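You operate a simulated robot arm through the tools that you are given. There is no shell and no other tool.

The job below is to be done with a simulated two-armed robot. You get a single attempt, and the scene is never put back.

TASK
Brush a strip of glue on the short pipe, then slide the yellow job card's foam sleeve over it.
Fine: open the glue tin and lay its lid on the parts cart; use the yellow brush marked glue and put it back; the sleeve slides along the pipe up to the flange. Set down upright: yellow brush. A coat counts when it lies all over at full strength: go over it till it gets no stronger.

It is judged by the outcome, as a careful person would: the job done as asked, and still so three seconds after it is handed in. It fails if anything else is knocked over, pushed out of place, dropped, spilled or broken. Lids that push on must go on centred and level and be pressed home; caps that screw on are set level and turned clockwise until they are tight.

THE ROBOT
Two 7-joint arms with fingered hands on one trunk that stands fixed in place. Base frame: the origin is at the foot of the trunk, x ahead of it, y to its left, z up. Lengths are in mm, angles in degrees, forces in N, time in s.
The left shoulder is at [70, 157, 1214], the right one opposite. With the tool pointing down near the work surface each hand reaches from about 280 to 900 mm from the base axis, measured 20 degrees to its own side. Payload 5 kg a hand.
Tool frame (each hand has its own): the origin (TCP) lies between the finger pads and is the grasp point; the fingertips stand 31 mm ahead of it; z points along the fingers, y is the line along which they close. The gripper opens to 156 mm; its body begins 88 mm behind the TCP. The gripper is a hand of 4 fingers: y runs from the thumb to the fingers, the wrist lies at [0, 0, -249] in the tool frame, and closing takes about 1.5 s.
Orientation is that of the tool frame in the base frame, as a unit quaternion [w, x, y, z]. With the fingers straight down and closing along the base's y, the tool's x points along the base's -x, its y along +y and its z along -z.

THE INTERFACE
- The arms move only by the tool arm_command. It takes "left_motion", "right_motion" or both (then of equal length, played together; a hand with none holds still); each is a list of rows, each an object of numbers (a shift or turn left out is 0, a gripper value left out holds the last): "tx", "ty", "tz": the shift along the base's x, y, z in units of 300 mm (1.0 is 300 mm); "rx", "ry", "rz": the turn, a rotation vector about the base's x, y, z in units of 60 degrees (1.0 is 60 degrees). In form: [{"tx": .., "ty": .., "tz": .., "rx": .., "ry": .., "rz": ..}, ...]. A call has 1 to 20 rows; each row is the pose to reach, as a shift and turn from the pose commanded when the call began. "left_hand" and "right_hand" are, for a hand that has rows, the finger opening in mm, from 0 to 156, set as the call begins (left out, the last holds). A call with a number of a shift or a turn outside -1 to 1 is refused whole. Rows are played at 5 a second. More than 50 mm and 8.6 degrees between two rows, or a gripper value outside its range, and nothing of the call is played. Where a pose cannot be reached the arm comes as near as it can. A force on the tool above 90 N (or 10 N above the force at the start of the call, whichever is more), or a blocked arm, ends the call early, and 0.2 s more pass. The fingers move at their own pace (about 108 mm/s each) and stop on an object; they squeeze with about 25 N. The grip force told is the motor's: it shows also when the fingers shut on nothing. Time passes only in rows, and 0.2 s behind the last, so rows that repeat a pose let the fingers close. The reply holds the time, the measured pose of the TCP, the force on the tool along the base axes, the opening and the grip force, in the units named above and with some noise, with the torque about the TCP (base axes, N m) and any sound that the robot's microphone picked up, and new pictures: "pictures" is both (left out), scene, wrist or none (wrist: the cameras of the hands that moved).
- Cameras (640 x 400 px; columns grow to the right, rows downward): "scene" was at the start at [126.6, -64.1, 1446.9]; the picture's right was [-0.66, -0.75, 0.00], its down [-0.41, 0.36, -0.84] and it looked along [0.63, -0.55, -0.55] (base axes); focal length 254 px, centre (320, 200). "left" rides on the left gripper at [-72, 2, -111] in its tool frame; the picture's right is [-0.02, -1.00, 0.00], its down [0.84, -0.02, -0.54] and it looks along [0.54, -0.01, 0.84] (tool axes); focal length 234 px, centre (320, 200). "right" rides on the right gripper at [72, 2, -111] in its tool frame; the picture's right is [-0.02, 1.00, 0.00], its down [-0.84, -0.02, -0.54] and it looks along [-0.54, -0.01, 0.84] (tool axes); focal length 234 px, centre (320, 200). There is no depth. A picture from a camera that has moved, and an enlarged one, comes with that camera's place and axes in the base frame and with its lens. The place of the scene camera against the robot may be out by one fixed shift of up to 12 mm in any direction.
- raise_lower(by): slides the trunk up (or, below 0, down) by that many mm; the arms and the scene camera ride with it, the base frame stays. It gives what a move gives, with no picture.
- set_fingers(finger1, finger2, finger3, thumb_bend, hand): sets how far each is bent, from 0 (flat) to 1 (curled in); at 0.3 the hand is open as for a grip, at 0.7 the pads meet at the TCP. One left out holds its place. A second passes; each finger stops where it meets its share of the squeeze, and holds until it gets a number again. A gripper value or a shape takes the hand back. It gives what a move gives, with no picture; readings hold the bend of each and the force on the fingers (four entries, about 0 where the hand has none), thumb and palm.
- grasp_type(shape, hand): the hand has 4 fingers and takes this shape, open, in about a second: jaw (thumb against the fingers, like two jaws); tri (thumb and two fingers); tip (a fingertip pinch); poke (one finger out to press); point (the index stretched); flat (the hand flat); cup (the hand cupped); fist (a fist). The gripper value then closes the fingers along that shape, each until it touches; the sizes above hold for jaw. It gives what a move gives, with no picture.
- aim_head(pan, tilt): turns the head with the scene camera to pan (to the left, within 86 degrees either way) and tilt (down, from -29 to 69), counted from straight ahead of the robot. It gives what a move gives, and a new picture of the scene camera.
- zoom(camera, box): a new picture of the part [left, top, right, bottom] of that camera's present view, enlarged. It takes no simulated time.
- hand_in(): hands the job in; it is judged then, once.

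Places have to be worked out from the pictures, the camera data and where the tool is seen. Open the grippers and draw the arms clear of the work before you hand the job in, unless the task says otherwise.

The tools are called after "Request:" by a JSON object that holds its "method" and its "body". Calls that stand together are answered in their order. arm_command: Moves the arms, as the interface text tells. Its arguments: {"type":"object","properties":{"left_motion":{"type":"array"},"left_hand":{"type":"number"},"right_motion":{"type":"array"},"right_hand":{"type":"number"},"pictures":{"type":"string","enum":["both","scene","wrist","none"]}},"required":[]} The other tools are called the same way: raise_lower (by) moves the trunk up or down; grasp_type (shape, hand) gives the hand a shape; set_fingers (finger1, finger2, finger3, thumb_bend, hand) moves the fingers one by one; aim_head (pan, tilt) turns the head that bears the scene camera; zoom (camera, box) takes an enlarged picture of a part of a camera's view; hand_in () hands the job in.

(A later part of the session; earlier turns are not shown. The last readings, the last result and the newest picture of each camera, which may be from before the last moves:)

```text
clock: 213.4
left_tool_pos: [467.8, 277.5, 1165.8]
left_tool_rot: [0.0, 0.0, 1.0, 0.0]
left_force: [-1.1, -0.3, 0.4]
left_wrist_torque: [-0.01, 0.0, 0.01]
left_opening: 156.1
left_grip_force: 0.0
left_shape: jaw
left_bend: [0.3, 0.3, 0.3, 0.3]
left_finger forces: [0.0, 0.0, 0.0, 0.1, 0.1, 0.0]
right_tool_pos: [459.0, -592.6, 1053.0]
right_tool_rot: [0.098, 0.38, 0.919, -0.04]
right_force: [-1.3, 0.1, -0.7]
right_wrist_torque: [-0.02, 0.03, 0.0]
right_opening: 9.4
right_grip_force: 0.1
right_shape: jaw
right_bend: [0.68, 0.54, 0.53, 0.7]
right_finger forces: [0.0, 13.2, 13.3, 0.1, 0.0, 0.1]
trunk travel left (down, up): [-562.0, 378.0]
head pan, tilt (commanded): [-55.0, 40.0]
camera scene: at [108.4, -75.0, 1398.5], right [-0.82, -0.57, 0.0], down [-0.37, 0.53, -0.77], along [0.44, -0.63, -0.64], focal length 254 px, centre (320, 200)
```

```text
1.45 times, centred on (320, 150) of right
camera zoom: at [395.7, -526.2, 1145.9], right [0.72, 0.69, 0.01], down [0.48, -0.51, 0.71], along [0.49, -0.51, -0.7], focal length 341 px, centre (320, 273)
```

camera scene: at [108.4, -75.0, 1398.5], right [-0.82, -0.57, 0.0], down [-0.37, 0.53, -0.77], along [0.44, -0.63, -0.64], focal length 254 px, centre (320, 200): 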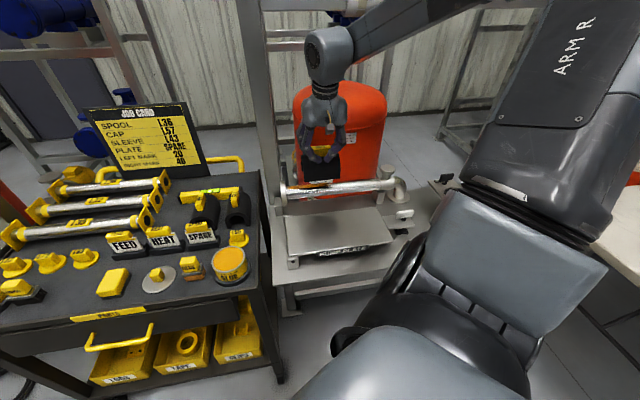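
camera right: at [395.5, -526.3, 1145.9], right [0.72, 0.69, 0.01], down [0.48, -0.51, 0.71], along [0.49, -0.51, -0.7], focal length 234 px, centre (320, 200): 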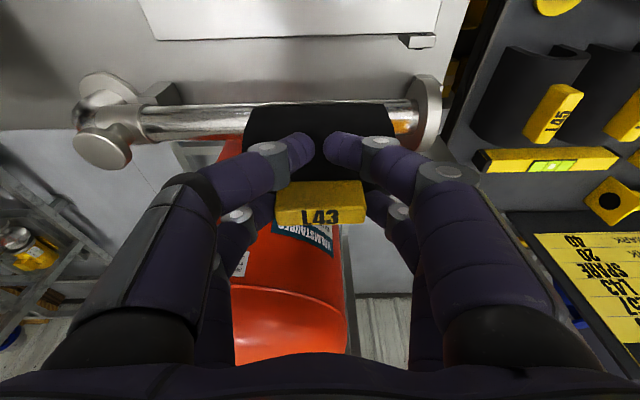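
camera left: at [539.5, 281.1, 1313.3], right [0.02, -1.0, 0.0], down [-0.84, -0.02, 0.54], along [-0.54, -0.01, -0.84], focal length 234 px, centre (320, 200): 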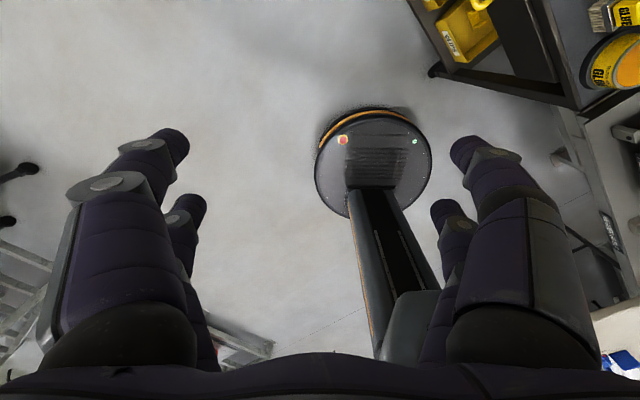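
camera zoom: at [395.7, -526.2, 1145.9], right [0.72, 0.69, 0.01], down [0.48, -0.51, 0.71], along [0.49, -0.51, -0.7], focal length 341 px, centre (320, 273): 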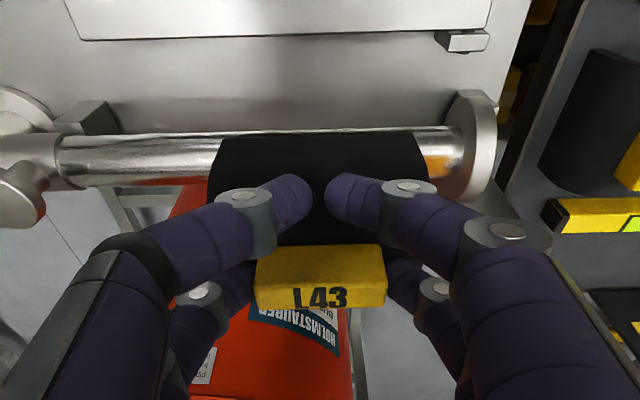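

The sleeve hangs parallel above the pipe. I'll take enlarged views to measure its sideways offset precisely before lowering.

Request:
{"method": "zoom", "body": {"camera": "right", "box": [130, 80, 290, 180]}}

Request:
{"method": "zoom", "body": {"camera": "right", "box": [360, 70, 470, 170]}}

Request:
{"method": "zoom", "body": {"camera": "scene", "box": [270, 120, 420, 220]}}

```text
4.00 times, centred on (210, 130) of right
camera zoom: at [395.7, -526.2, 1145.9], right [0.72, 0.69, 0.01], down [0.48, -0.51, 0.71], along [0.49, -0.51, -0.7], focal length 937 px, centre (760, 480)
```

zoom: 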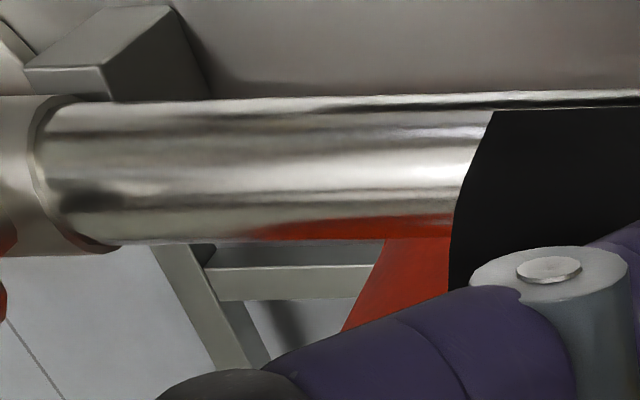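

```text
4.00 times, centred on (415, 120) of right
camera zoom: at [395.7, -526.2, 1145.9], right [0.72, 0.69, 0.01], down [0.48, -0.51, 0.71], along [0.49, -0.51, -0.7], focal length 937 px, centre (-60, 520)
```

zoom: 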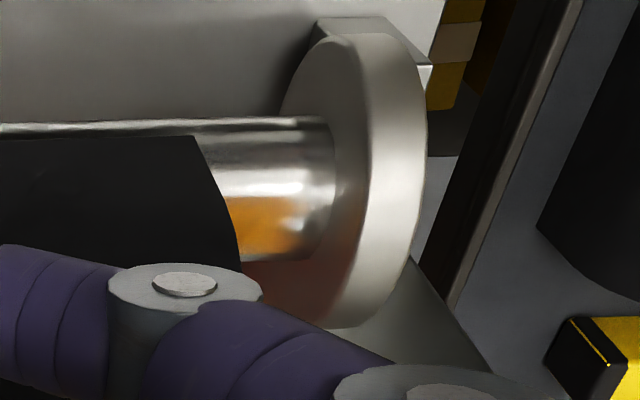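

```text
4.00 times, centred on (345, 170) of scene
camera zoom: at [108.4, -75.0, 1398.5], right [-0.82, -0.57, 0.0], down [-0.37, 0.53, -0.77], along [0.44, -0.63, -0.64], focal length 1018 px, centre (220, 320)
```

zoom: 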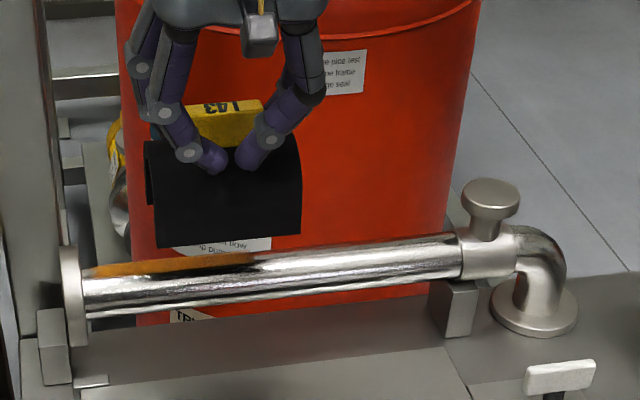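

By my measurements the pipe axis is at b ≈ 780.5 while the sleeve's centre is near 770, so I'll shift about 10 mm toward the tank side and lower until the legs are just above the pipe top.

Request:
{"method": "arm_command", "body": {"right_motion": [{"tx": 0.012, "ty": -0.012}, {"tx": 0.025, "ty": -0.025}, {"tx": 0.025, "ty": -0.025, "tz": -0.04}, {"tx": 0.025, "ty": -0.025, "tz": -0.08}, {"tx": 0.025, "ty": -0.025, "tz": -0.12}, {"tx": 0.025, "ty": -0.025, "tz": -0.145}, {"tx": 0.025, "ty": -0.025, "tz": -0.145}], "pictures": "wrist"}}

Request:
{"method": "zoom", "body": {"camera": "right", "box": [130, 80, 290, 180]}}

Request:
{"method": "zoom", "body": {"camera": "right", "box": [360, 70, 470, 170]}}

Request:
{"method": "zoom", "body": {"camera": "scene", "box": [270, 140, 390, 210]}}

```text
clock: 215.0
left_tool_pos: [466.9, 277.2, 1166.3]
left_tool_rot: [0.0, 0.0, 1.0, -0.001]
left_force: [-0.7, -0.6, -0.2]
left_wrist_torque: [0.01, 0.01, 0.03]
left_opening: 155.9
left_grip_force: 0.0
left_shape: jaw
left_bend: [0.3, 0.3, 0.3, 0.3]
left_finger forces: [0.0, 0.1, 0.1, 0.0, 0.0, 0.0]
right_tool_pos: [468.0, -600.1, 1010.5]
right_tool_rot: [0.099, 0.381, 0.918, -0.039]
right_force: [-0.2, 0.4, -1.6]
right_wrist_torque: [0.0, 0.03, -0.01]
right_opening: 8.9
right_grip_force: 0.1
right_shape: jaw
right_bend: [0.68, 0.54, 0.53, 0.7]
right_finger forces: [0.0, 13.3, 13.3, 0.0, 0.0, 0.0]
trunk travel left (down, up): [-562.0, 378.0]
head pan, tilt (commanded): [-55.0, 40.0]
camera right: at [403.8, -533.7, 1103.7], right [0.72, 0.69, 0.01], down [0.48, -0.51, 0.71], along [0.49, -0.51, -0.7], focal length 234 px, centre (320, 200)
```

right: 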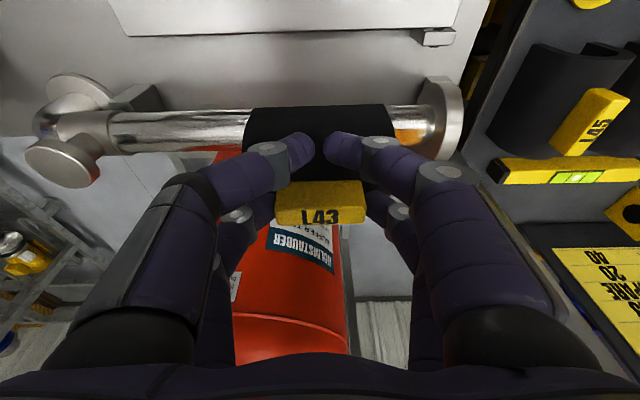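

```text
4.00 times, centred on (210, 130) of right
camera zoom: at [403.8, -533.7, 1103.7], right [0.72, 0.69, 0.01], down [0.48, -0.51, 0.71], along [0.49, -0.51, -0.7], focal length 937 px, centre (760, 480)
```

zoom: 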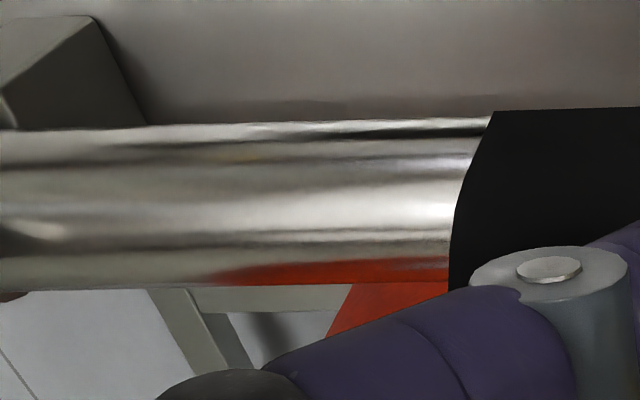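

```text
4.00 times, centred on (415, 120) of right
camera zoom: at [403.8, -533.7, 1103.7], right [0.72, 0.69, 0.01], down [0.48, -0.51, 0.71], along [0.49, -0.51, -0.7], focal length 937 px, centre (-60, 520)
```

zoom: 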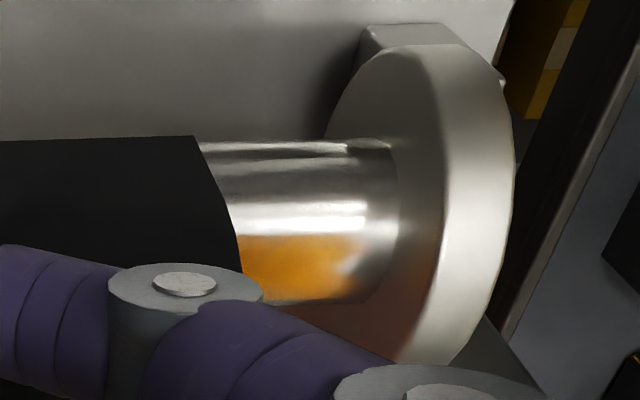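

```text
5.33 times, centred on (330, 175) of scene
camera zoom: at [108.2, -75.0, 1398.5], right [-0.82, -0.57, 0.0], down [-0.37, 0.53, -0.77], along [0.44, -0.63, -0.64], focal length 1357 px, centre (267, 333)
```

zoom: 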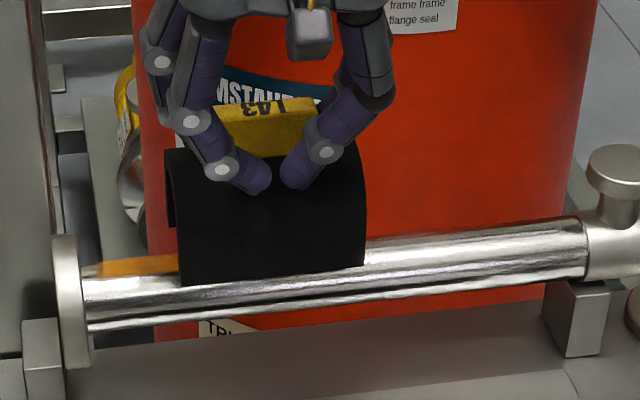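

Measured again: pipe axis b ≈ 782, sleeve centre ≈ 781, well within the clearance. I'll lower slowly and watch for side forces.

Request:
{"method": "arm_command", "body": {"right_motion": [{"tz": -0.013}, {"tz": -0.026}, {"tz": -0.04}, {"tz": -0.04}], "pictures": "none"}}

Request:
{"method": "arm_command", "body": {"right_motion": [{"tz": -0.01}, {"tz": -0.02}, {"tz": -0.02}], "pictures": "none"}}

Request:
{"method": "zoom", "body": {"camera": "scene", "box": [270, 140, 390, 210]}}

```text
clock: 216.0
left_tool_pos: [466.4, 277.3, 1164.8]
left_tool_rot: [0.0, 0.0, 1.0, 0.0]
left_force: [0.6, 0.6, -0.4]
left_wrist_torque: [0.0, 0.02, -0.02]
left_opening: 155.7
left_grip_force: 0.1
left_shape: jaw
left_bend: [0.3, 0.3, 0.3, 0.3]
left_finger forces: [0.0, 0.0, 0.0, 0.0, 0.0, 0.0]
right_tool_pos: [469.5, -600.1, 996.9]
right_tool_rot: [0.098, 0.38, 0.919, -0.04]
right_force: [-0.1, -0.5, 0.0]
right_wrist_torque: [0.02, 0.03, 0.0]
right_opening: 9.2
right_grip_force: 0.0
right_shape: jaw
right_bend: [0.68, 0.54, 0.53, 0.7]
right_finger forces: [0.0, 13.3, 13.3, 0.0, 0.1, 0.1]
trunk travel left (down, up): [-562.0, 378.0]
head pan, tilt (commanded): [-55.0, 40.0]
```

```text
clock: 216.8
left_tool_pos: [466.9, 277.7, 1165.5]
left_tool_rot: [0.0, -0.001, 1.0, 0.0]
left_force: [-0.2, 0.1, 0.0]
left_wrist_torque: [-0.04, 0.0, 0.0]
left_opening: 156.0
left_grip_force: 0.1
left_shape: jaw
left_bend: [0.3, 0.3, 0.3, 0.3]
left_finger forces: [0.0, 0.1, 0.1, 0.0, 0.1, 0.0]
right_tool_pos: [469.7, -600.7, 992.5]
right_tool_rot: [0.099, 0.38, 0.919, -0.039]
right_force: [-0.2, 0.3, -2.2]
right_wrist_torque: [0.01, 0.0, 0.01]
right_opening: 8.9
right_grip_force: 0.1
right_shape: jaw
right_bend: [0.68, 0.54, 0.53, 0.7]
right_finger forces: [0.0, 13.3, 13.4, 0.1, 0.0, 0.1]
trunk travel left (down, up): [-562.0, 378.0]
head pan, tilt (commanded): [-55.0, 40.0]
```

```text
5.33 times, centred on (330, 175) of scene
camera zoom: at [108.3, -75.1, 1398.5], right [-0.82, -0.57, 0.0], down [-0.37, 0.53, -0.77], along [0.44, -0.63, -0.64], focal length 1357 px, centre (267, 333)
```

zoom: 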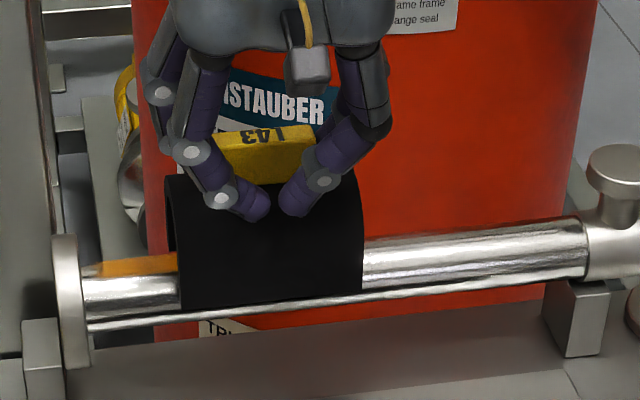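

No contact so far, with the legs already 9 mm past the pipe top: it straddles well. I continue lowering.

Request:
{"method": "arm_command", "body": {"right_motion": [{"tz": -0.015}, {"tz": -0.03}, {"tz": -0.045}, {"tz": -0.045}], "pictures": "none"}}

Request:
{"method": "arm_command", "body": {"right_motion": [{"tz": -0.015}, {"tz": -0.03}, {"tz": -0.045}, {"tz": -0.045}], "pictures": "wrist"}}

Request:
{"method": "zoom", "body": {"camera": "scene", "box": [270, 140, 390, 210]}}

```text
clock: 217.8
left_tool_pos: [466.4, 277.9, 1164.9]
left_tool_rot: [0.0, 0.0, 1.0, 0.001]
left_force: [-0.1, -0.2, 1.2]
left_wrist_torque: [0.02, 0.05, 0.01]
left_opening: 155.9
left_grip_force: 0.0
left_shape: jaw
left_bend: [0.3, 0.3, 0.3, 0.3]
left_finger forces: [0.1, 0.1, 0.0, 0.0, 0.0, 0.0]
right_tool_pos: [468.1, -603.6, 979.8]
right_tool_rot: [0.099, 0.381, 0.919, -0.039]
right_force: [-0.1, 0.2, -1.3]
right_wrist_torque: [0.04, 0.0, -0.02]
right_opening: 9.1
right_grip_force: 0.1
right_shape: jaw
right_bend: [0.68, 0.54, 0.53, 0.7]
right_finger forces: [0.0, 13.3, 13.3, 0.1, 0.1, 0.0]
trunk travel left (down, up): [-562.0, 378.0]
head pan, tilt (commanded): [-55.0, 40.0]
```

```text
clock: 218.8
left_tool_pos: [466.1, 277.4, 1164.2]
left_tool_rot: [0.0, 0.0, 1.0, 0.0]
left_force: [0.2, 0.8, 0.5]
left_wrist_torque: [0.02, 0.0, 0.0]
left_opening: 155.9
left_grip_force: 0.0
left_shape: jaw
left_bend: [0.3, 0.3, 0.3, 0.3]
left_finger forces: [0.0, 0.0, 0.0, 0.1, 0.0, 0.1]
right_tool_pos: [468.0, -599.8, 965.8]
right_tool_rot: [0.099, 0.38, 0.919, -0.039]
right_force: [-0.4, -0.4, -1.0]
right_wrist_torque: [0.06, 0.01, 0.04]
right_opening: 9.2
right_grip_force: 0.1
right_shape: jaw
right_bend: [0.68, 0.54, 0.53, 0.7]
right_finger forces: [0.0, 13.3, 13.3, 0.1, 0.0, 0.0]
trunk travel left (down, up): [-562.0, 378.0]
head pan, tilt (commanded): [-55.0, 40.0]
camera right: at [403.9, -533.0, 1059.3], right [0.72, 0.69, 0.01], down [0.48, -0.51, 0.71], along [0.49, -0.51, -0.7], focal length 234 px, centre (320, 200)
```

right: 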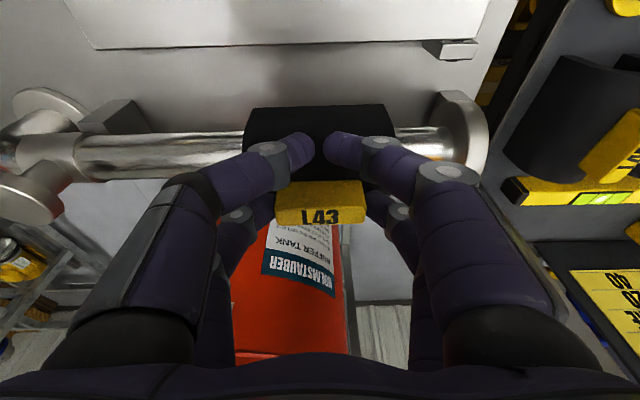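

```text
5.33 times, centred on (330, 175) of scene
camera zoom: at [108.2, -75.1, 1398.5], right [-0.82, -0.57, 0.0], down [-0.37, 0.53, -0.77], along [0.44, -0.63, -0.64], focal length 1357 px, centre (267, 333)
```

zoom: 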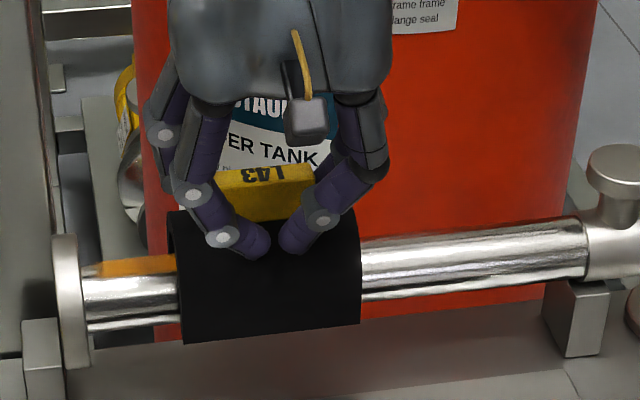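

Sliding down freely over the pipe. A few more small steps until it seats.

Request:
{"method": "arm_command", "body": {"right_motion": [{"tz": -0.01}, {"tz": -0.02}, {"tz": -0.02}], "pictures": "none"}}

Request:
{"method": "arm_command", "body": {"right_motion": [{"tz": -0.01}, {"tz": -0.015}, {"tz": -0.015}], "pictures": "none"}}

Request:
{"method": "arm_command", "body": {"right_motion": [{"tz": -0.007}, {"tz": -0.013}, {"tz": -0.013}], "pictures": "none"}}

Request:
{"method": "zoom", "body": {"camera": "scene", "box": [270, 140, 390, 210]}}

```text
clock: 219.6
left_tool_pos: [467.4, 278.2, 1164.6]
left_tool_rot: [0.0, 0.001, 1.0, 0.0]
left_force: [0.1, -0.2, -0.6]
left_wrist_torque: [0.0, -0.02, 0.0]
left_opening: 155.9
left_grip_force: 0.0
left_shape: jaw
left_bend: [0.3, 0.3, 0.3, 0.3]
left_finger forces: [0.0, 0.0, 0.0, 0.0, 0.1, 0.1]
right_tool_pos: [470.4, -601.2, 959.8]
right_tool_rot: [0.098, 0.38, 0.919, -0.04]
right_force: [0.2, 0.4, -0.5]
right_wrist_torque: [0.01, 0.0, -0.01]
right_opening: 9.3
right_grip_force: 0.1
right_shape: jaw
right_bend: [0.68, 0.54, 0.53, 0.7]
right_finger forces: [0.0, 13.3, 13.3, 0.1, 0.0, 0.0]
trunk travel left (down, up): [-562.0, 378.0]
head pan, tilt (commanded): [-55.0, 40.0]
```

```text
clock: 220.4
left_tool_pos: [466.8, 277.8, 1164.8]
left_tool_rot: [0.0, 0.0, 1.0, 0.0]
left_force: [0.2, -0.2, 0.0]
left_wrist_torque: [0.01, 0.0, 0.02]
left_opening: 156.0
left_grip_force: 0.0
left_shape: jaw
left_bend: [0.3, 0.3, 0.3, 0.3]
left_finger forces: [0.0, 0.0, 0.0, 0.1, 0.1, 0.1]
right_tool_pos: [470.0, -600.9, 956.0]
right_tool_rot: [0.098, 0.381, 0.919, -0.039]
right_force: [0.2, 0.4, -1.0]
right_wrist_torque: [0.02, 0.01, 0.02]
right_opening: 9.0
right_grip_force: 0.0
right_shape: jaw
right_bend: [0.68, 0.54, 0.53, 0.7]
right_finger forces: [0.0, 13.2, 13.2, 0.0, 0.0, 0.1]
trunk travel left (down, up): [-562.0, 378.0]
head pan, tilt (commanded): [-55.0, 40.0]
```

```text
clock: 221.2
left_tool_pos: [467.1, 277.3, 1164.8]
left_tool_rot: [-0.001, 0.0, 1.0, 0.0]
left_force: [1.3, 0.1, -0.5]
left_wrist_torque: [-0.04, 0.03, 0.0]
left_opening: 156.0
left_grip_force: 0.1
left_shape: jaw
left_bend: [0.3, 0.3, 0.3, 0.3]
left_finger forces: [0.0, 0.0, 0.0, 0.0, 0.0, 0.0]
right_tool_pos: [470.1, -600.3, 951.9]
right_tool_rot: [0.099, 0.38, 0.919, -0.039]
right_force: [-0.6, 0.0, -0.5]
right_wrist_torque: [0.01, 0.05, -0.01]
right_opening: 9.4
right_grip_force: 0.0
right_shape: jaw
right_bend: [0.68, 0.54, 0.53, 0.7]
right_finger forces: [0.0, 13.3, 13.3, 0.0, 0.1, 0.0]
trunk travel left (down, up): [-562.0, 378.0]
head pan, tilt (commanded): [-55.0, 40.0]
```

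```text
5.33 times, centred on (330, 175) of scene
camera zoom: at [108.3, -75.1, 1398.5], right [-0.82, -0.57, 0.0], down [-0.37, 0.53, -0.77], along [0.44, -0.63, -0.64], focal length 1357 px, centre (267, 333)
```

zoom: 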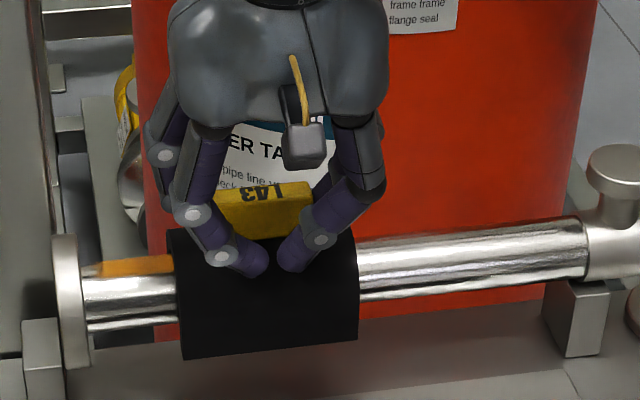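

Request:
{"method": "arm_command", "body": {"right_motion": [{"tz": -0.005}, {"tz": -0.01}, {"tz": -0.01}], "pictures": "none"}}

Request:
{"method": "arm_command", "body": {"right_motion": [{"tz": -0.005}, {"tz": -0.01}, {"tz": -0.01}], "pictures": "none"}}

Request:
{"method": "zoom", "body": {"camera": "right", "box": [360, 70, 520, 190]}}

```text
clock: 222.0
left_tool_pos: [466.3, 278.2, 1165.6]
left_tool_rot: [0.0, 0.001, 1.0, 0.001]
left_force: [-0.4, 0.6, 0.2]
left_wrist_torque: [0.01, 0.03, 0.0]
left_opening: 155.9
left_grip_force: 0.0
left_shape: jaw
left_bend: [0.3, 0.3, 0.3, 0.3]
left_finger forces: [0.0, 0.1, 0.0, 0.0, 0.0, 0.0]
right_tool_pos: [468.1, -600.9, 950.2]
right_tool_rot: [0.098, 0.381, 0.919, -0.04]
right_force: [0.1, -0.2, -1.4]
right_wrist_torque: [-0.01, 0.02, 0.03]
right_opening: 9.2
right_grip_force: 0.0
right_shape: jaw
right_bend: [0.68, 0.54, 0.53, 0.7]
right_finger forces: [0.0, 13.3, 13.3, 0.0, 0.0, 0.0]
trunk travel left (down, up): [-562.0, 378.0]
head pan, tilt (commanded): [-55.0, 40.0]
```

```text
clock: 222.8
left_tool_pos: [466.1, 278.0, 1164.9]
left_tool_rot: [0.0, -0.001, 1.0, 0.0]
left_force: [1.0, 0.5, 0.9]
left_wrist_torque: [-0.05, 0.02, 0.0]
left_opening: 155.6
left_grip_force: 0.0
left_shape: jaw
left_bend: [0.3, 0.3, 0.3, 0.3]
left_finger forces: [0.0, 0.0, 0.0, 0.0, 0.0, 0.0]
right_tool_pos: [469.1, -600.7, 945.1]
right_tool_rot: [0.099, 0.38, 0.919, -0.04]
right_force: [0.1, -0.1, 0.0]
right_wrist_torque: [0.0, 0.0, -0.01]
right_opening: 8.9
right_grip_force: 0.1
right_shape: jaw
right_bend: [0.68, 0.54, 0.53, 0.7]
right_finger forces: [0.1, 13.2, 13.4, 0.0, 0.1, 0.1]
trunk travel left (down, up): [-562.0, 378.0]
head pan, tilt (commanded): [-55.0, 40.0]
```

```text
3.33 times, centred on (440, 130) of right
camera zoom: at [404.1, -533.3, 1039.2], right [0.72, 0.69, 0.01], down [0.48, -0.51, 0.71], along [0.49, -0.51, -0.7], focal length 781 px, centre (-80, 433)
```

zoom: 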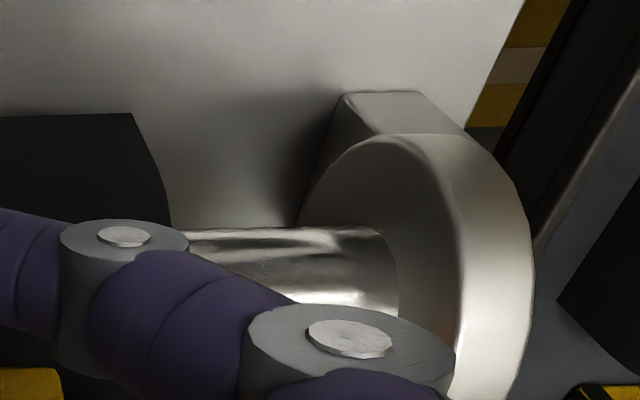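

Request:
{"method": "arm_command", "body": {"right_motion": [{"tz": -0.005}, {"tz": -0.01}, {"tz": -0.01}], "pictures": "none"}}

Request:
{"method": "arm_command", "body": {"right_motion": [{"tz": -0.005}, {"tz": -0.01}, {"tz": -0.01}], "pictures": "none"}}

Request:
{"method": "zoom", "body": {"camera": "scene", "box": [270, 140, 390, 210]}}

```text
clock: 223.6
left_tool_pos: [465.0, 278.3, 1165.1]
left_tool_rot: [0.0, 0.0, 1.0, 0.0]
left_force: [-0.7, 0.5, -0.6]
left_wrist_torque: [0.01, -0.02, 0.0]
left_opening: 155.8
left_grip_force: 0.1
left_shape: jaw
left_bend: [0.3, 0.3, 0.3, 0.3]
left_finger forces: [0.1, 0.0, 0.0, 0.0, 0.1, 0.0]
right_tool_pos: [468.9, -600.9, 945.4]
right_tool_rot: [0.1, 0.38, 0.919, -0.039]
right_force: [-0.5, -0.6, 8.0]
right_wrist_torque: [-0.14, -0.12, -0.04]
right_opening: 9.4
right_grip_force: 0.0
right_shape: jaw
right_bend: [0.68, 0.54, 0.53, 0.7]
right_finger forces: [0.0, 13.1, 14.0, 0.0, 0.0, 0.0]
trunk travel left (down, up): [-562.0, 378.0]
head pan, tilt (commanded): [-55.0, 40.0]
```

```text
clock: 224.4
left_tool_pos: [464.8, 279.6, 1165.5]
left_tool_rot: [0.001, 0.0, 1.0, -0.001]
left_force: [0.1, -0.4, 0.9]
left_wrist_torque: [-0.01, 0.01, 0.0]
left_opening: 156.1
left_grip_force: 0.0
left_shape: jaw
left_bend: [0.3, 0.3, 0.3, 0.3]
left_finger forces: [0.0, 0.0, 0.1, 0.0, 0.1, 0.0]
right_tool_pos: [469.6, -599.4, 942.9]
right_tool_rot: [0.101, 0.38, 0.919, -0.04]
right_force: [-0.9, -0.8, 20.9]
right_wrist_torque: [-0.52, -0.33, -0.06]
right_opening: 9.4
right_grip_force: 0.0
right_shape: jaw
right_bend: [0.68, 0.54, 0.53, 0.7]
right_finger forces: [0.0, 14.8, 16.6, 0.1, 0.0, 0.0]
trunk travel left (down, up): [-562.0, 378.0]
head pan, tilt (commanded): [-55.0, 40.0]
```

```text
5.33 times, centred on (330, 175) of scene
camera zoom: at [106.2, -72.8, 1399.0], right [-0.82, -0.57, 0.0], down [-0.37, 0.53, -0.77], along [0.44, -0.63, -0.64], focal length 1357 px, centre (267, 333)
```

zoom: 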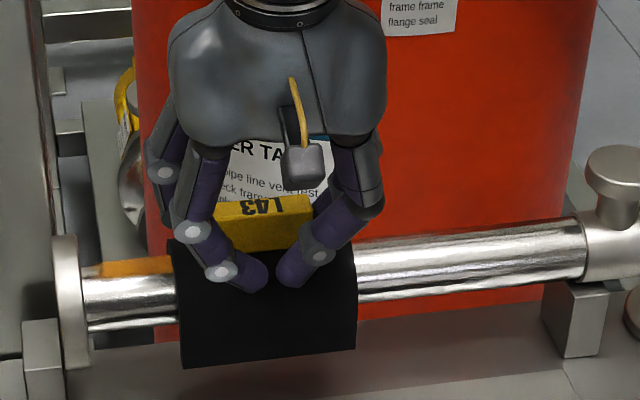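

The sleeve is seated on the pipe (21 N at TCP z 943). Re-measuring the flange, though, I find it about 16 mm further than I had thought, so my brushing stopped about 16 mm short of it, and the glue strip probably isn't covered at that end. I'll lift the sleeve a little, move it 70 mm back along the pipe, and park it there so I can brush the end.

Request:
{"method": "arm_command", "body": {"right_motion": [{"tz": 0.02}, {"tz": 0.045}, {"tz": 0.05}, {"tx": -0.04, "ty": -0.04, "tz": 0.05}, {"tx": -0.08, "ty": -0.08, "tz": 0.05}, {"tx": -0.12, "ty": -0.12, "tz": 0.05}, {"tx": -0.165, "ty": -0.165, "tz": 0.05}, {"tx": -0.165, "ty": -0.165, "tz": 0.05}], "pictures": "wrist"}}

Request:
{"method": "zoom", "body": {"camera": "scene", "box": [270, 140, 410, 210]}}

Request:
{"method": "zoom", "body": {"camera": "right", "box": [370, 60, 610, 200]}}

```text
clock: 226.2
left_tool_pos: [466.8, 278.2, 1166.1]
left_tool_rot: [0.0, 0.001, 1.0, 0.0]
left_force: [-1.0, 0.8, 0.3]
left_wrist_torque: [-0.01, 0.02, 0.04]
left_opening: 155.5
left_grip_force: 0.0
left_shape: jaw
left_bend: [0.3, 0.3, 0.3, 0.3]
left_finger forces: [0.0, 0.0, 0.0, 0.0, 0.1, 0.0]
right_tool_pos: [420.0, -649.8, 956.4]
right_tool_rot: [0.099, 0.381, 0.919, -0.04]
right_force: [0.0, -0.6, -1.7]
right_wrist_torque: [-0.03, 0.01, -0.02]
right_opening: 8.8
right_grip_force: 0.1
right_shape: jaw
right_bend: [0.68, 0.54, 0.53, 0.7]
right_finger forces: [0.0, 13.4, 13.3, 0.0, 0.0, 0.0]
trunk travel left (down, up): [-562.0, 378.0]
head pan, tilt (commanded): [-55.0, 40.0]
camera right: at [355.2, -581.6, 1049.4], right [0.72, 0.69, 0.01], down [0.48, -0.51, 0.71], along [0.49, -0.51, -0.7], focal length 234 px, centre (320, 200)
```

right: 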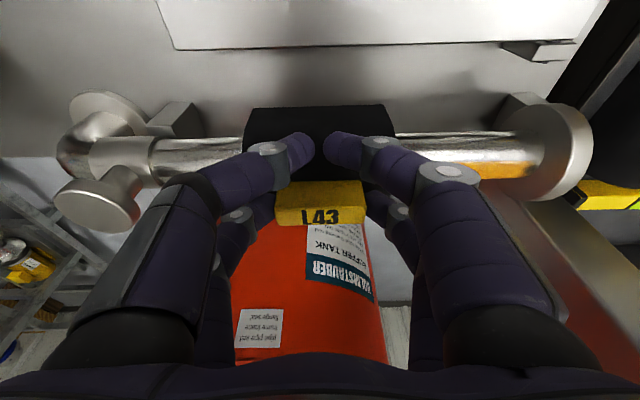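

```text
4.57 times, centred on (340, 175) of scene
camera zoom: at [108.8, -74.6, 1398.5], right [-0.82, -0.57, 0.0], down [-0.37, 0.53, -0.77], along [0.44, -0.63, -0.64], focal length 1163 px, centre (229, 314)
```

zoom: 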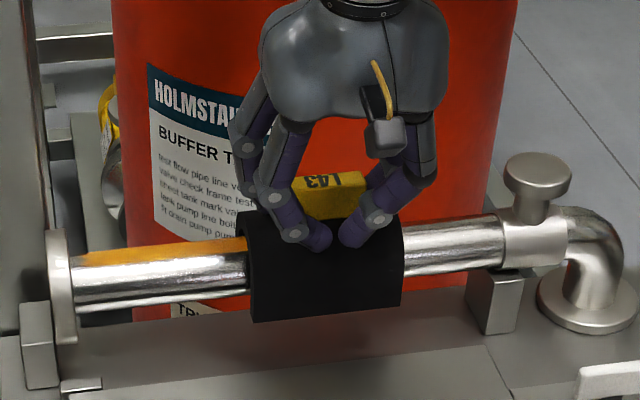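

```text
2.67 times, centred on (490, 130) of right
camera zoom: at [355.2, -581.6, 1049.4], right [0.72, 0.69, 0.01], down [0.48, -0.51, 0.71], along [0.49, -0.51, -0.7], focal length 624 px, centre (-133, 387)
```

zoom: 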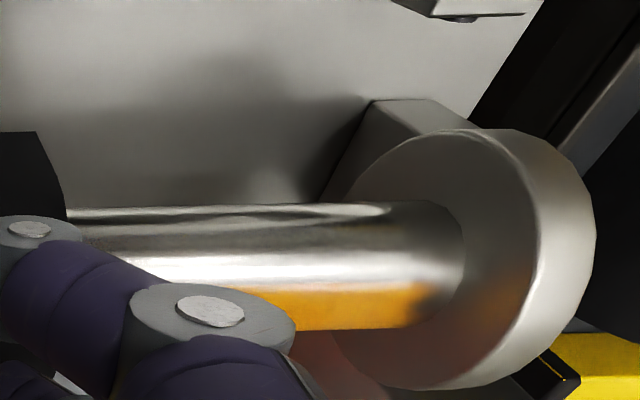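

The strip's end lies about 10 mm from the flange, right where my brush strokes stopped, so I should brush closer to be sure. I'll seat the sleeve here on the pipe and release it.

Request:
{"method": "arm_command", "body": {"right_motion": [{"tz": -0.015}, {"tz": -0.03}, {"tz": -0.036}, {"tz": -0.036}], "pictures": "none"}}

```text
clock: 227.2
left_tool_pos: [466.4, 277.9, 1165.5]
left_tool_rot: [0.0, 0.001, 1.0, 0.0]
left_force: [0.3, -0.5, -0.5]
left_wrist_torque: [-0.03, 0.0, -0.02]
left_opening: 155.9
left_grip_force: 0.1
left_shape: jaw
left_bend: [0.3, 0.3, 0.3, 0.3]
left_finger forces: [0.0, 0.1, 0.1, 0.1, 0.0, 0.0]
right_tool_pos: [418.5, -649.3, 943.5]
right_tool_rot: [0.1, 0.38, 0.919, -0.04]
right_force: [-0.1, 0.2, 4.0]
right_wrist_torque: [-0.03, -0.08, -0.01]
right_opening: 9.0
right_grip_force: 0.0
right_shape: jaw
right_bend: [0.68, 0.54, 0.53, 0.7]
right_finger forces: [0.1, 13.5, 13.4, 0.0, 0.0, 0.1]
trunk travel left (down, up): [-562.0, 378.0]
head pan, tilt (commanded): [-55.0, 40.0]
```

Seated with 4 N. Now I open the fingers and rise straight up.

Request:
{"method": "arm_command", "body": {"right_motion": [{"tz": 0.0}, {"tz": 0.0}, {"tz": 0.0}, {"tz": 0.0}, {"tz": 0.0}], "right_hand": 96, "pictures": "wrist"}}

Request:
{"method": "zoom", "body": {"camera": "scene", "box": [270, 140, 410, 210]}}

```text
clock: 228.4
left_tool_pos: [466.4, 278.2, 1164.6]
left_tool_rot: [0.0, 0.0, 1.0, 0.0]
left_force: [0.7, -0.8, -1.1]
left_wrist_torque: [0.0, 0.05, 0.02]
left_opening: 155.7
left_grip_force: 0.1
left_shape: jaw
left_bend: [0.3, 0.3, 0.3, 0.3]
left_finger forces: [0.0, 0.0, 0.0, 0.1, 0.0, 0.1]
right_tool_pos: [419.2, -649.9, 943.7]
right_tool_rot: [0.099, 0.38, 0.919, -0.04]
right_force: [0.1, -0.4, 0.1]
right_wrist_torque: [-0.03, -0.03, 0.02]
right_opening: 95.4
right_grip_force: 0.1
right_shape: jaw
right_bend: [0.32, 0.32, 0.32, 0.7]
right_finger forces: [0.0, 0.1, 0.0, 0.0, 0.0, 0.1]
trunk travel left (down, up): [-562.0, 378.0]
head pan, tilt (commanded): [-55.0, 40.0]
camera right: at [354.8, -582.3, 1037.0], right [0.72, 0.69, 0.01], down [0.48, -0.51, 0.71], along [0.49, -0.51, -0.7], focal length 234 px, centre (320, 200)
```

right: 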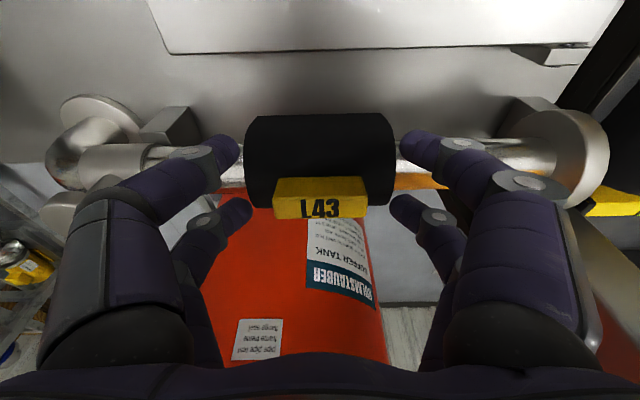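

```text
4.57 times, centred on (340, 175) of scene
camera zoom: at [108.2, -75.0, 1398.5], right [-0.82, -0.57, 0.0], down [-0.37, 0.53, -0.77], along [0.44, -0.63, -0.64], focal length 1163 px, centre (229, 314)
```

zoom: 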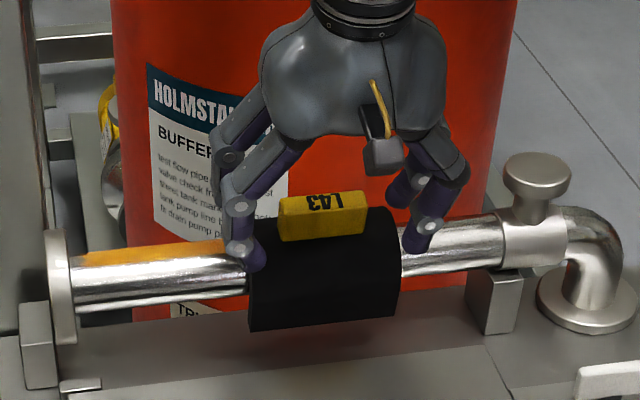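

The sleeve rests stably on the pipe. I rise, level the hand, and return to the brush, turning to 45°.

Request:
{"method": "arm_command", "body": {"right_motion": [{"tz": 0.05}, {"tz": 0.12}, {"tz": 0.2, "rx": 0.035, "ry": 0.035}, {"tz": 0.28, "rx": 0.07, "ry": 0.07}, {"tz": 0.35, "rx": 0.105, "ry": 0.105}, {"tz": 0.38, "rx": 0.1426, "ry": 0.1426}, {"tz": 0.38, "rx": 0.1426, "ry": 0.1426}], "right_hand": 60, "pictures": "none"}}

Request:
{"method": "arm_command", "body": {"right_motion": [{"tx": 0.02, "ty": 0.09, "rz": 0.09}, {"tx": 0.05, "ty": 0.18, "rz": 0.18}, {"tx": 0.08, "ty": 0.27, "rz": 0.27}, {"tx": 0.11, "ty": 0.36, "rz": 0.36}, {"tx": 0.14, "ty": 0.46, "rz": 0.45}, {"tx": 0.16, "ty": 0.55, "rz": 0.55}, {"tx": 0.19, "ty": 0.64, "rz": 0.65}, {"tx": 0.21, "ty": 0.73, "rz": 0.75}], "pictures": "none"}}

Request:
{"method": "arm_command", "body": {"right_motion": [{"tx": 0.05, "ty": 0.08, "rz": 0.09}, {"tx": 0.1, "ty": 0.17, "rz": 0.18}, {"tx": 0.15, "ty": 0.26, "rz": 0.27}, {"tx": 0.2, "ty": 0.36, "rz": 0.36}, {"tx": 0.25, "ty": 0.46, "rz": 0.45}, {"tx": 0.31, "ty": 0.57, "rz": 0.55}, {"tx": 0.36, "ty": 0.68, "rz": 0.65}, {"tx": 0.42, "ty": 0.79, "rz": 0.75}, {"tx": 0.42, "ty": 0.79, "rz": 0.75}], "pictures": "wrist"}}

Request:
{"method": "aim_head", "body": {"pan": -28, "tilt": 45}}

```text
clock: 230.0
left_tool_pos: [465.6, 276.9, 1164.3]
left_tool_rot: [0.0, 0.0, 1.0, 0.0]
left_force: [-0.5, 0.3, 0.2]
left_wrist_torque: [0.0, -0.02, 0.01]
left_opening: 156.0
left_grip_force: 0.2
left_shape: jaw
left_bend: [0.3, 0.3, 0.3, 0.3]
left_finger forces: [0.0, 0.0, 0.0, 0.0, 0.0, 0.1]
right_tool_pos: [421.6, -650.7, 1059.5]
right_tool_rot: [0.002, 0.383, 0.924, 0.0]
right_force: [0.6, 0.5, -0.3]
right_wrist_torque: [0.02, 0.0, -0.07]
right_opening: 60.4
right_grip_force: 0.0
right_shape: jaw
right_bend: [0.73, 0.73, 0.73, 0.7]
right_finger forces: [0.0, 0.1, 0.0, 0.0, 0.0, 0.1]
trunk travel left (down, up): [-562.0, 378.0]
head pan, tilt (commanded): [-55.0, 40.0]
```

```text
clock: 231.8
left_tool_pos: [466.1, 279.1, 1165.7]
left_tool_rot: [0.0, 0.0, 1.0, 0.001]
left_force: [-0.1, -0.8, 1.0]
left_wrist_torque: [-0.02, -0.04, -0.02]
left_opening: 156.0
left_grip_force: 0.1
left_shape: jaw
left_bend: [0.3, 0.3, 0.3, 0.3]
left_finger forces: [0.1, 0.0, 0.0, 0.0, 0.1, 0.0]
right_tool_pos: [483.8, -428.7, 1058.1]
right_tool_rot: [0.0, 0.0, 1.0, 0.0]
right_force: [-0.9, 0.2, 0.2]
right_wrist_torque: [-0.01, 0.01, -0.02]
right_opening: 60.6
right_grip_force: 0.0
right_shape: jaw
right_bend: [0.73, 0.73, 0.73, 0.7]
right_finger forces: [0.1, 0.1, 0.0, 0.0, 0.0, 0.0]
trunk travel left (down, up): [-562.0, 378.0]
head pan, tilt (commanded): [-55.0, 40.0]
```

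```text
clock: 233.8
left_tool_pos: [466.0, 276.2, 1165.0]
left_tool_rot: [-0.001, 0.0, 1.0, 0.0]
left_force: [0.0, -0.4, 0.0]
left_wrist_torque: [0.04, -0.04, 0.0]
left_opening: 156.1
left_grip_force: 0.0
left_shape: jaw
left_bend: [0.3, 0.3, 0.3, 0.3]
left_finger forces: [0.0, 0.1, 0.0, 0.0, 0.0, 0.0]
right_tool_pos: [606.0, -194.5, 1059.0]
right_tool_rot: [0.001, -0.382, 0.924, 0.001]
right_force: [-0.9, -0.2, -0.8]
right_wrist_torque: [0.01, -0.01, 0.02]
right_opening: 60.5
right_grip_force: 0.1
right_shape: jaw
right_bend: [0.73, 0.73, 0.73, 0.7]
right_finger forces: [0.0, 0.0, 0.0, 0.1, 0.0, 0.0]
trunk travel left (down, up): [-562.0, 378.0]
head pan, tilt (commanded): [-55.0, 40.0]
camera right: at [555.6, -244.7, 1170.5], right [-0.69, 0.72, 0.0], down [0.61, 0.58, 0.55], along [0.39, 0.38, -0.84], focal length 234 px, centre (320, 200)
```

right: 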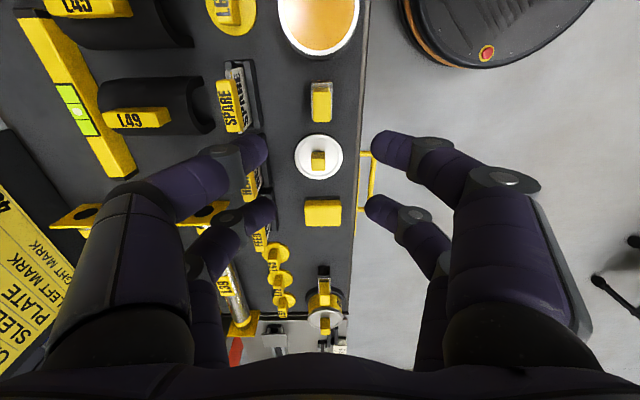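

```text
clock: 234.7
left_tool_pos: [467.9, 277.7, 1164.7]
left_tool_rot: [0.0, -0.001, 1.0, 0.0]
left_force: [-0.8, 0.4, 0.3]
left_wrist_torque: [0.01, 0.02, 0.0]
left_opening: 155.8
left_grip_force: 0.0
left_shape: jaw
left_bend: [0.3, 0.3, 0.3, 0.3]
left_finger forces: [0.0, 0.0, 0.0, 0.0, 0.1, 0.0]
right_tool_pos: [608.5, -194.2, 1058.9]
right_tool_rot: [0.0, -0.383, 0.924, 0.003]
right_force: [-0.6, 0.2, -0.4]
right_wrist_torque: [-0.03, 0.02, -0.02]
right_opening: 60.6
right_grip_force: 0.0
right_shape: jaw
right_bend: [0.73, 0.73, 0.73, 0.7]
right_finger forces: [0.0, 0.0, 0.0, 0.1, 0.1, 0.0]
trunk travel left (down, up): [-562.0, 378.0]
head pan, tilt (commanded): [-28.0, 45.0]
camera scene: at [131.4, -43.4, 1391.3], right [-0.47, -0.88, 0.0], down [-0.62, 0.33, -0.71], along [0.62, -0.33, -0.71], focal length 254 px, centre (320, 200)
```

scene: 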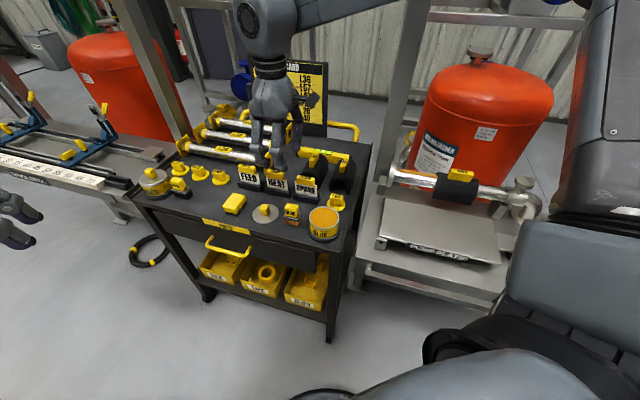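

I'll descend above the brush with the fingers at 46 mm and check alignment.

Request:
{"method": "arm_command", "body": {"right_motion": [{"tz": -0.1}, {"tz": -0.2}, {"tz": -0.3}, {"tz": -0.4}, {"tz": -0.48}, {"tz": -0.48}], "right_hand": 46, "pictures": "wrist"}}

Request:
{"method": "zoom", "body": {"camera": "right", "box": [220, 60, 420, 220]}}

```text
clock: 236.1
left_tool_pos: [466.3, 278.3, 1164.8]
left_tool_rot: [0.0, 0.0, 1.0, 0.001]
left_force: [-0.3, 0.7, 0.4]
left_wrist_torque: [0.02, -0.02, 0.01]
left_opening: 156.1
left_grip_force: 0.0
left_shape: jaw
left_bend: [0.3, 0.3, 0.3, 0.3]
left_finger forces: [0.0, 0.0, 0.0, 0.1, 0.0, 0.1]
right_tool_pos: [606.4, -193.9, 912.9]
right_tool_rot: [0.0, -0.383, 0.924, 0.002]
right_force: [0.0, -0.4, 0.6]
right_wrist_torque: [0.0, 0.0, 0.0]
right_opening: 46.4
right_grip_force: 0.0
right_shape: jaw
right_bend: [0.73, 0.73, 0.73, 0.7]
right_finger forces: [0.1, 0.0, 0.1, 0.0, 0.0, 0.0]
trunk travel left (down, up): [-562.0, 378.0]
head pan, tilt (commanded): [-28.0, 45.0]
camera right: at [555.0, -244.1, 1023.3], right [-0.69, 0.72, 0.0], down [0.61, 0.58, 0.55], along [0.39, 0.38, -0.84], focal length 234 px, centre (320, 200)
```

right: 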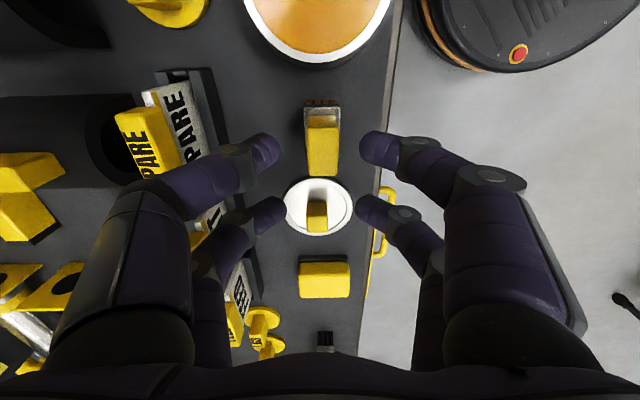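

```text
2.50 times, centred on (320, 140) of right
camera zoom: at [555.0, -244.1, 1023.3], right [-0.69, 0.72, 0.0], down [0.61, 0.58, 0.55], along [0.39, 0.38, -0.84], focal length 585 px, centre (320, 350)
```

zoom: 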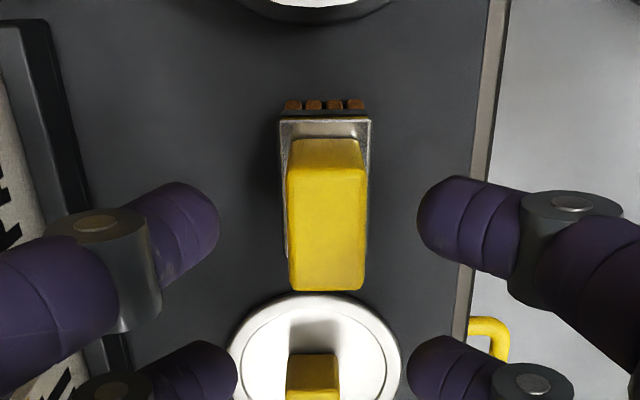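

Aligned within 3 mm. I'll adjust, descend around the handle and grip.

Request:
{"method": "arm_command", "body": {"right_motion": [{"tx": 0.003, "ty": 0.01, "tz": 0.0}, {"tx": 0.003, "ty": 0.01, "tz": -0.04}, {"tx": 0.003, "ty": 0.01, "tz": -0.08}, {"tx": 0.003, "ty": 0.01, "tz": -0.12}, {"tx": 0.003, "ty": 0.01, "tz": -0.155}, {"tx": 0.003, "ty": 0.01, "tz": -0.155}], "pictures": "none"}}

Request:
{"method": "zoom", "body": {"camera": "right", "box": [220, 60, 420, 220]}}

Request:
{"method": "arm_command", "body": {"right_motion": [{"tz": 0.0}, {"tz": 0.0}, {"tz": 0.0}, {"tz": 0.0}, {"tz": 0.0}, {"tz": 0.0}], "right_hand": 8, "pictures": "wrist"}}

Request:
{"method": "zoom", "body": {"camera": "right", "box": [220, 80, 420, 240]}}

```text
clock: 237.5
left_tool_pos: [465.4, 277.7, 1164.7]
left_tool_rot: [-0.001, 0.0, 1.0, 0.0]
left_force: [-0.5, 0.1, -0.3]
left_wrist_torque: [0.0, 0.01, 0.0]
left_opening: 155.7
left_grip_force: 0.0
left_shape: jaw
left_bend: [0.3, 0.3, 0.3, 0.3]
left_finger forces: [0.0, 0.0, 0.1, 0.1, 0.1, 0.0]
right_tool_pos: [610.0, -190.4, 867.3]
right_tool_rot: [0.0, -0.383, 0.924, 0.001]
right_force: [-0.3, 0.2, 0.4]
right_wrist_torque: [0.0, -0.01, 0.01]
right_opening: 46.4
right_grip_force: 0.0
right_shape: jaw
right_bend: [0.73, 0.73, 0.73, 0.7]
right_finger forces: [0.0, 0.0, 0.0, 0.0, 0.0, 0.0]
trunk travel left (down, up): [-562.0, 378.0]
head pan, tilt (commanded): [-28.0, 45.0]
```

```text
2.50 times, centred on (320, 140) of right
camera zoom: at [557.3, -240.2, 978.8], right [-0.69, 0.72, 0.0], down [0.61, 0.58, 0.55], along [0.39, 0.38, -0.84], focal length 585 px, centre (320, 350)
```

zoom: 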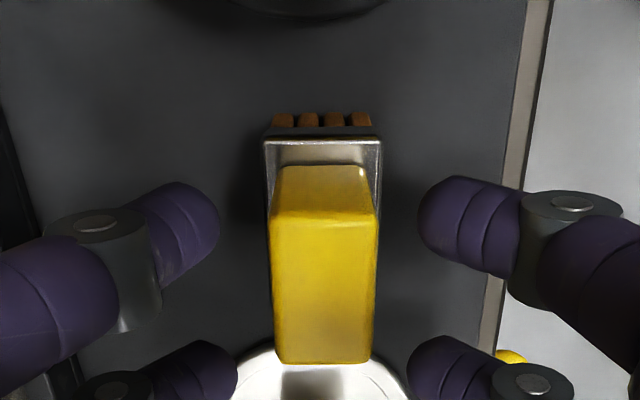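

```text
clock: 238.9
left_tool_pos: [466.8, 278.0, 1165.4]
left_tool_rot: [0.0, 0.0, 1.0, 0.0]
left_force: [1.1, -0.3, 0.3]
left_wrist_torque: [0.01, 0.0, 0.0]
left_opening: 156.0
left_grip_force: 0.0
left_shape: jaw
left_bend: [0.3, 0.3, 0.3, 0.3]
left_finger forces: [0.1, 0.0, 0.0, 0.0, 0.0, 0.0]
right_tool_pos: [608.7, -191.0, 868.1]
right_tool_rot: [0.0, -0.383, 0.924, 0.002]
right_force: [0.3, 0.2, -2.7]
right_wrist_torque: [0.0, 0.0, 0.01]
right_opening: 6.6
right_grip_force: 24.9
right_shape: jaw
right_bend: [0.72, 0.7, 0.7, 0.7]
right_finger forces: [22.1, 0.0, 0.0, 0.0, 22.2, 0.0]
trunk travel left (down, up): [-562.0, 378.0]
head pan, tilt (commanded): [-28.0, 45.0]
camera right: at [557.3, -240.3, 978.7], right [-0.69, 0.72, 0.0], down [0.61, 0.58, 0.55], along [0.39, 0.38, -0.84], focal length 234 px, centre (320, 200)
```

right: 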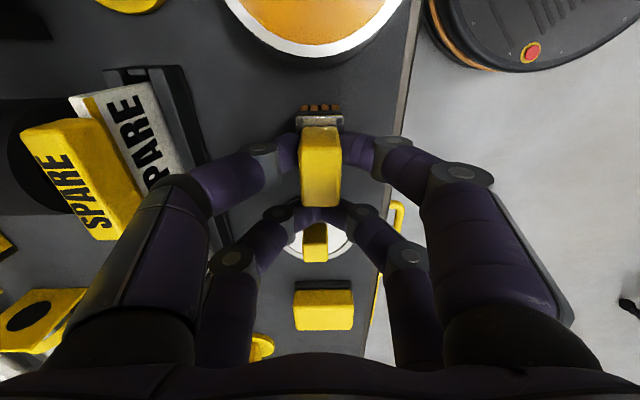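

```text
2.50 times, centred on (320, 160) of right
camera zoom: at [557.3, -240.3, 978.7], right [-0.69, 0.72, 0.0], down [0.61, 0.58, 0.55], along [0.39, 0.38, -0.84], focal length 585 px, centre (320, 300)
```

zoom: 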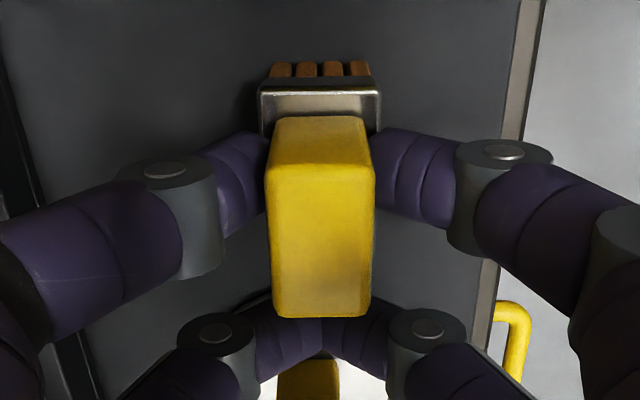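

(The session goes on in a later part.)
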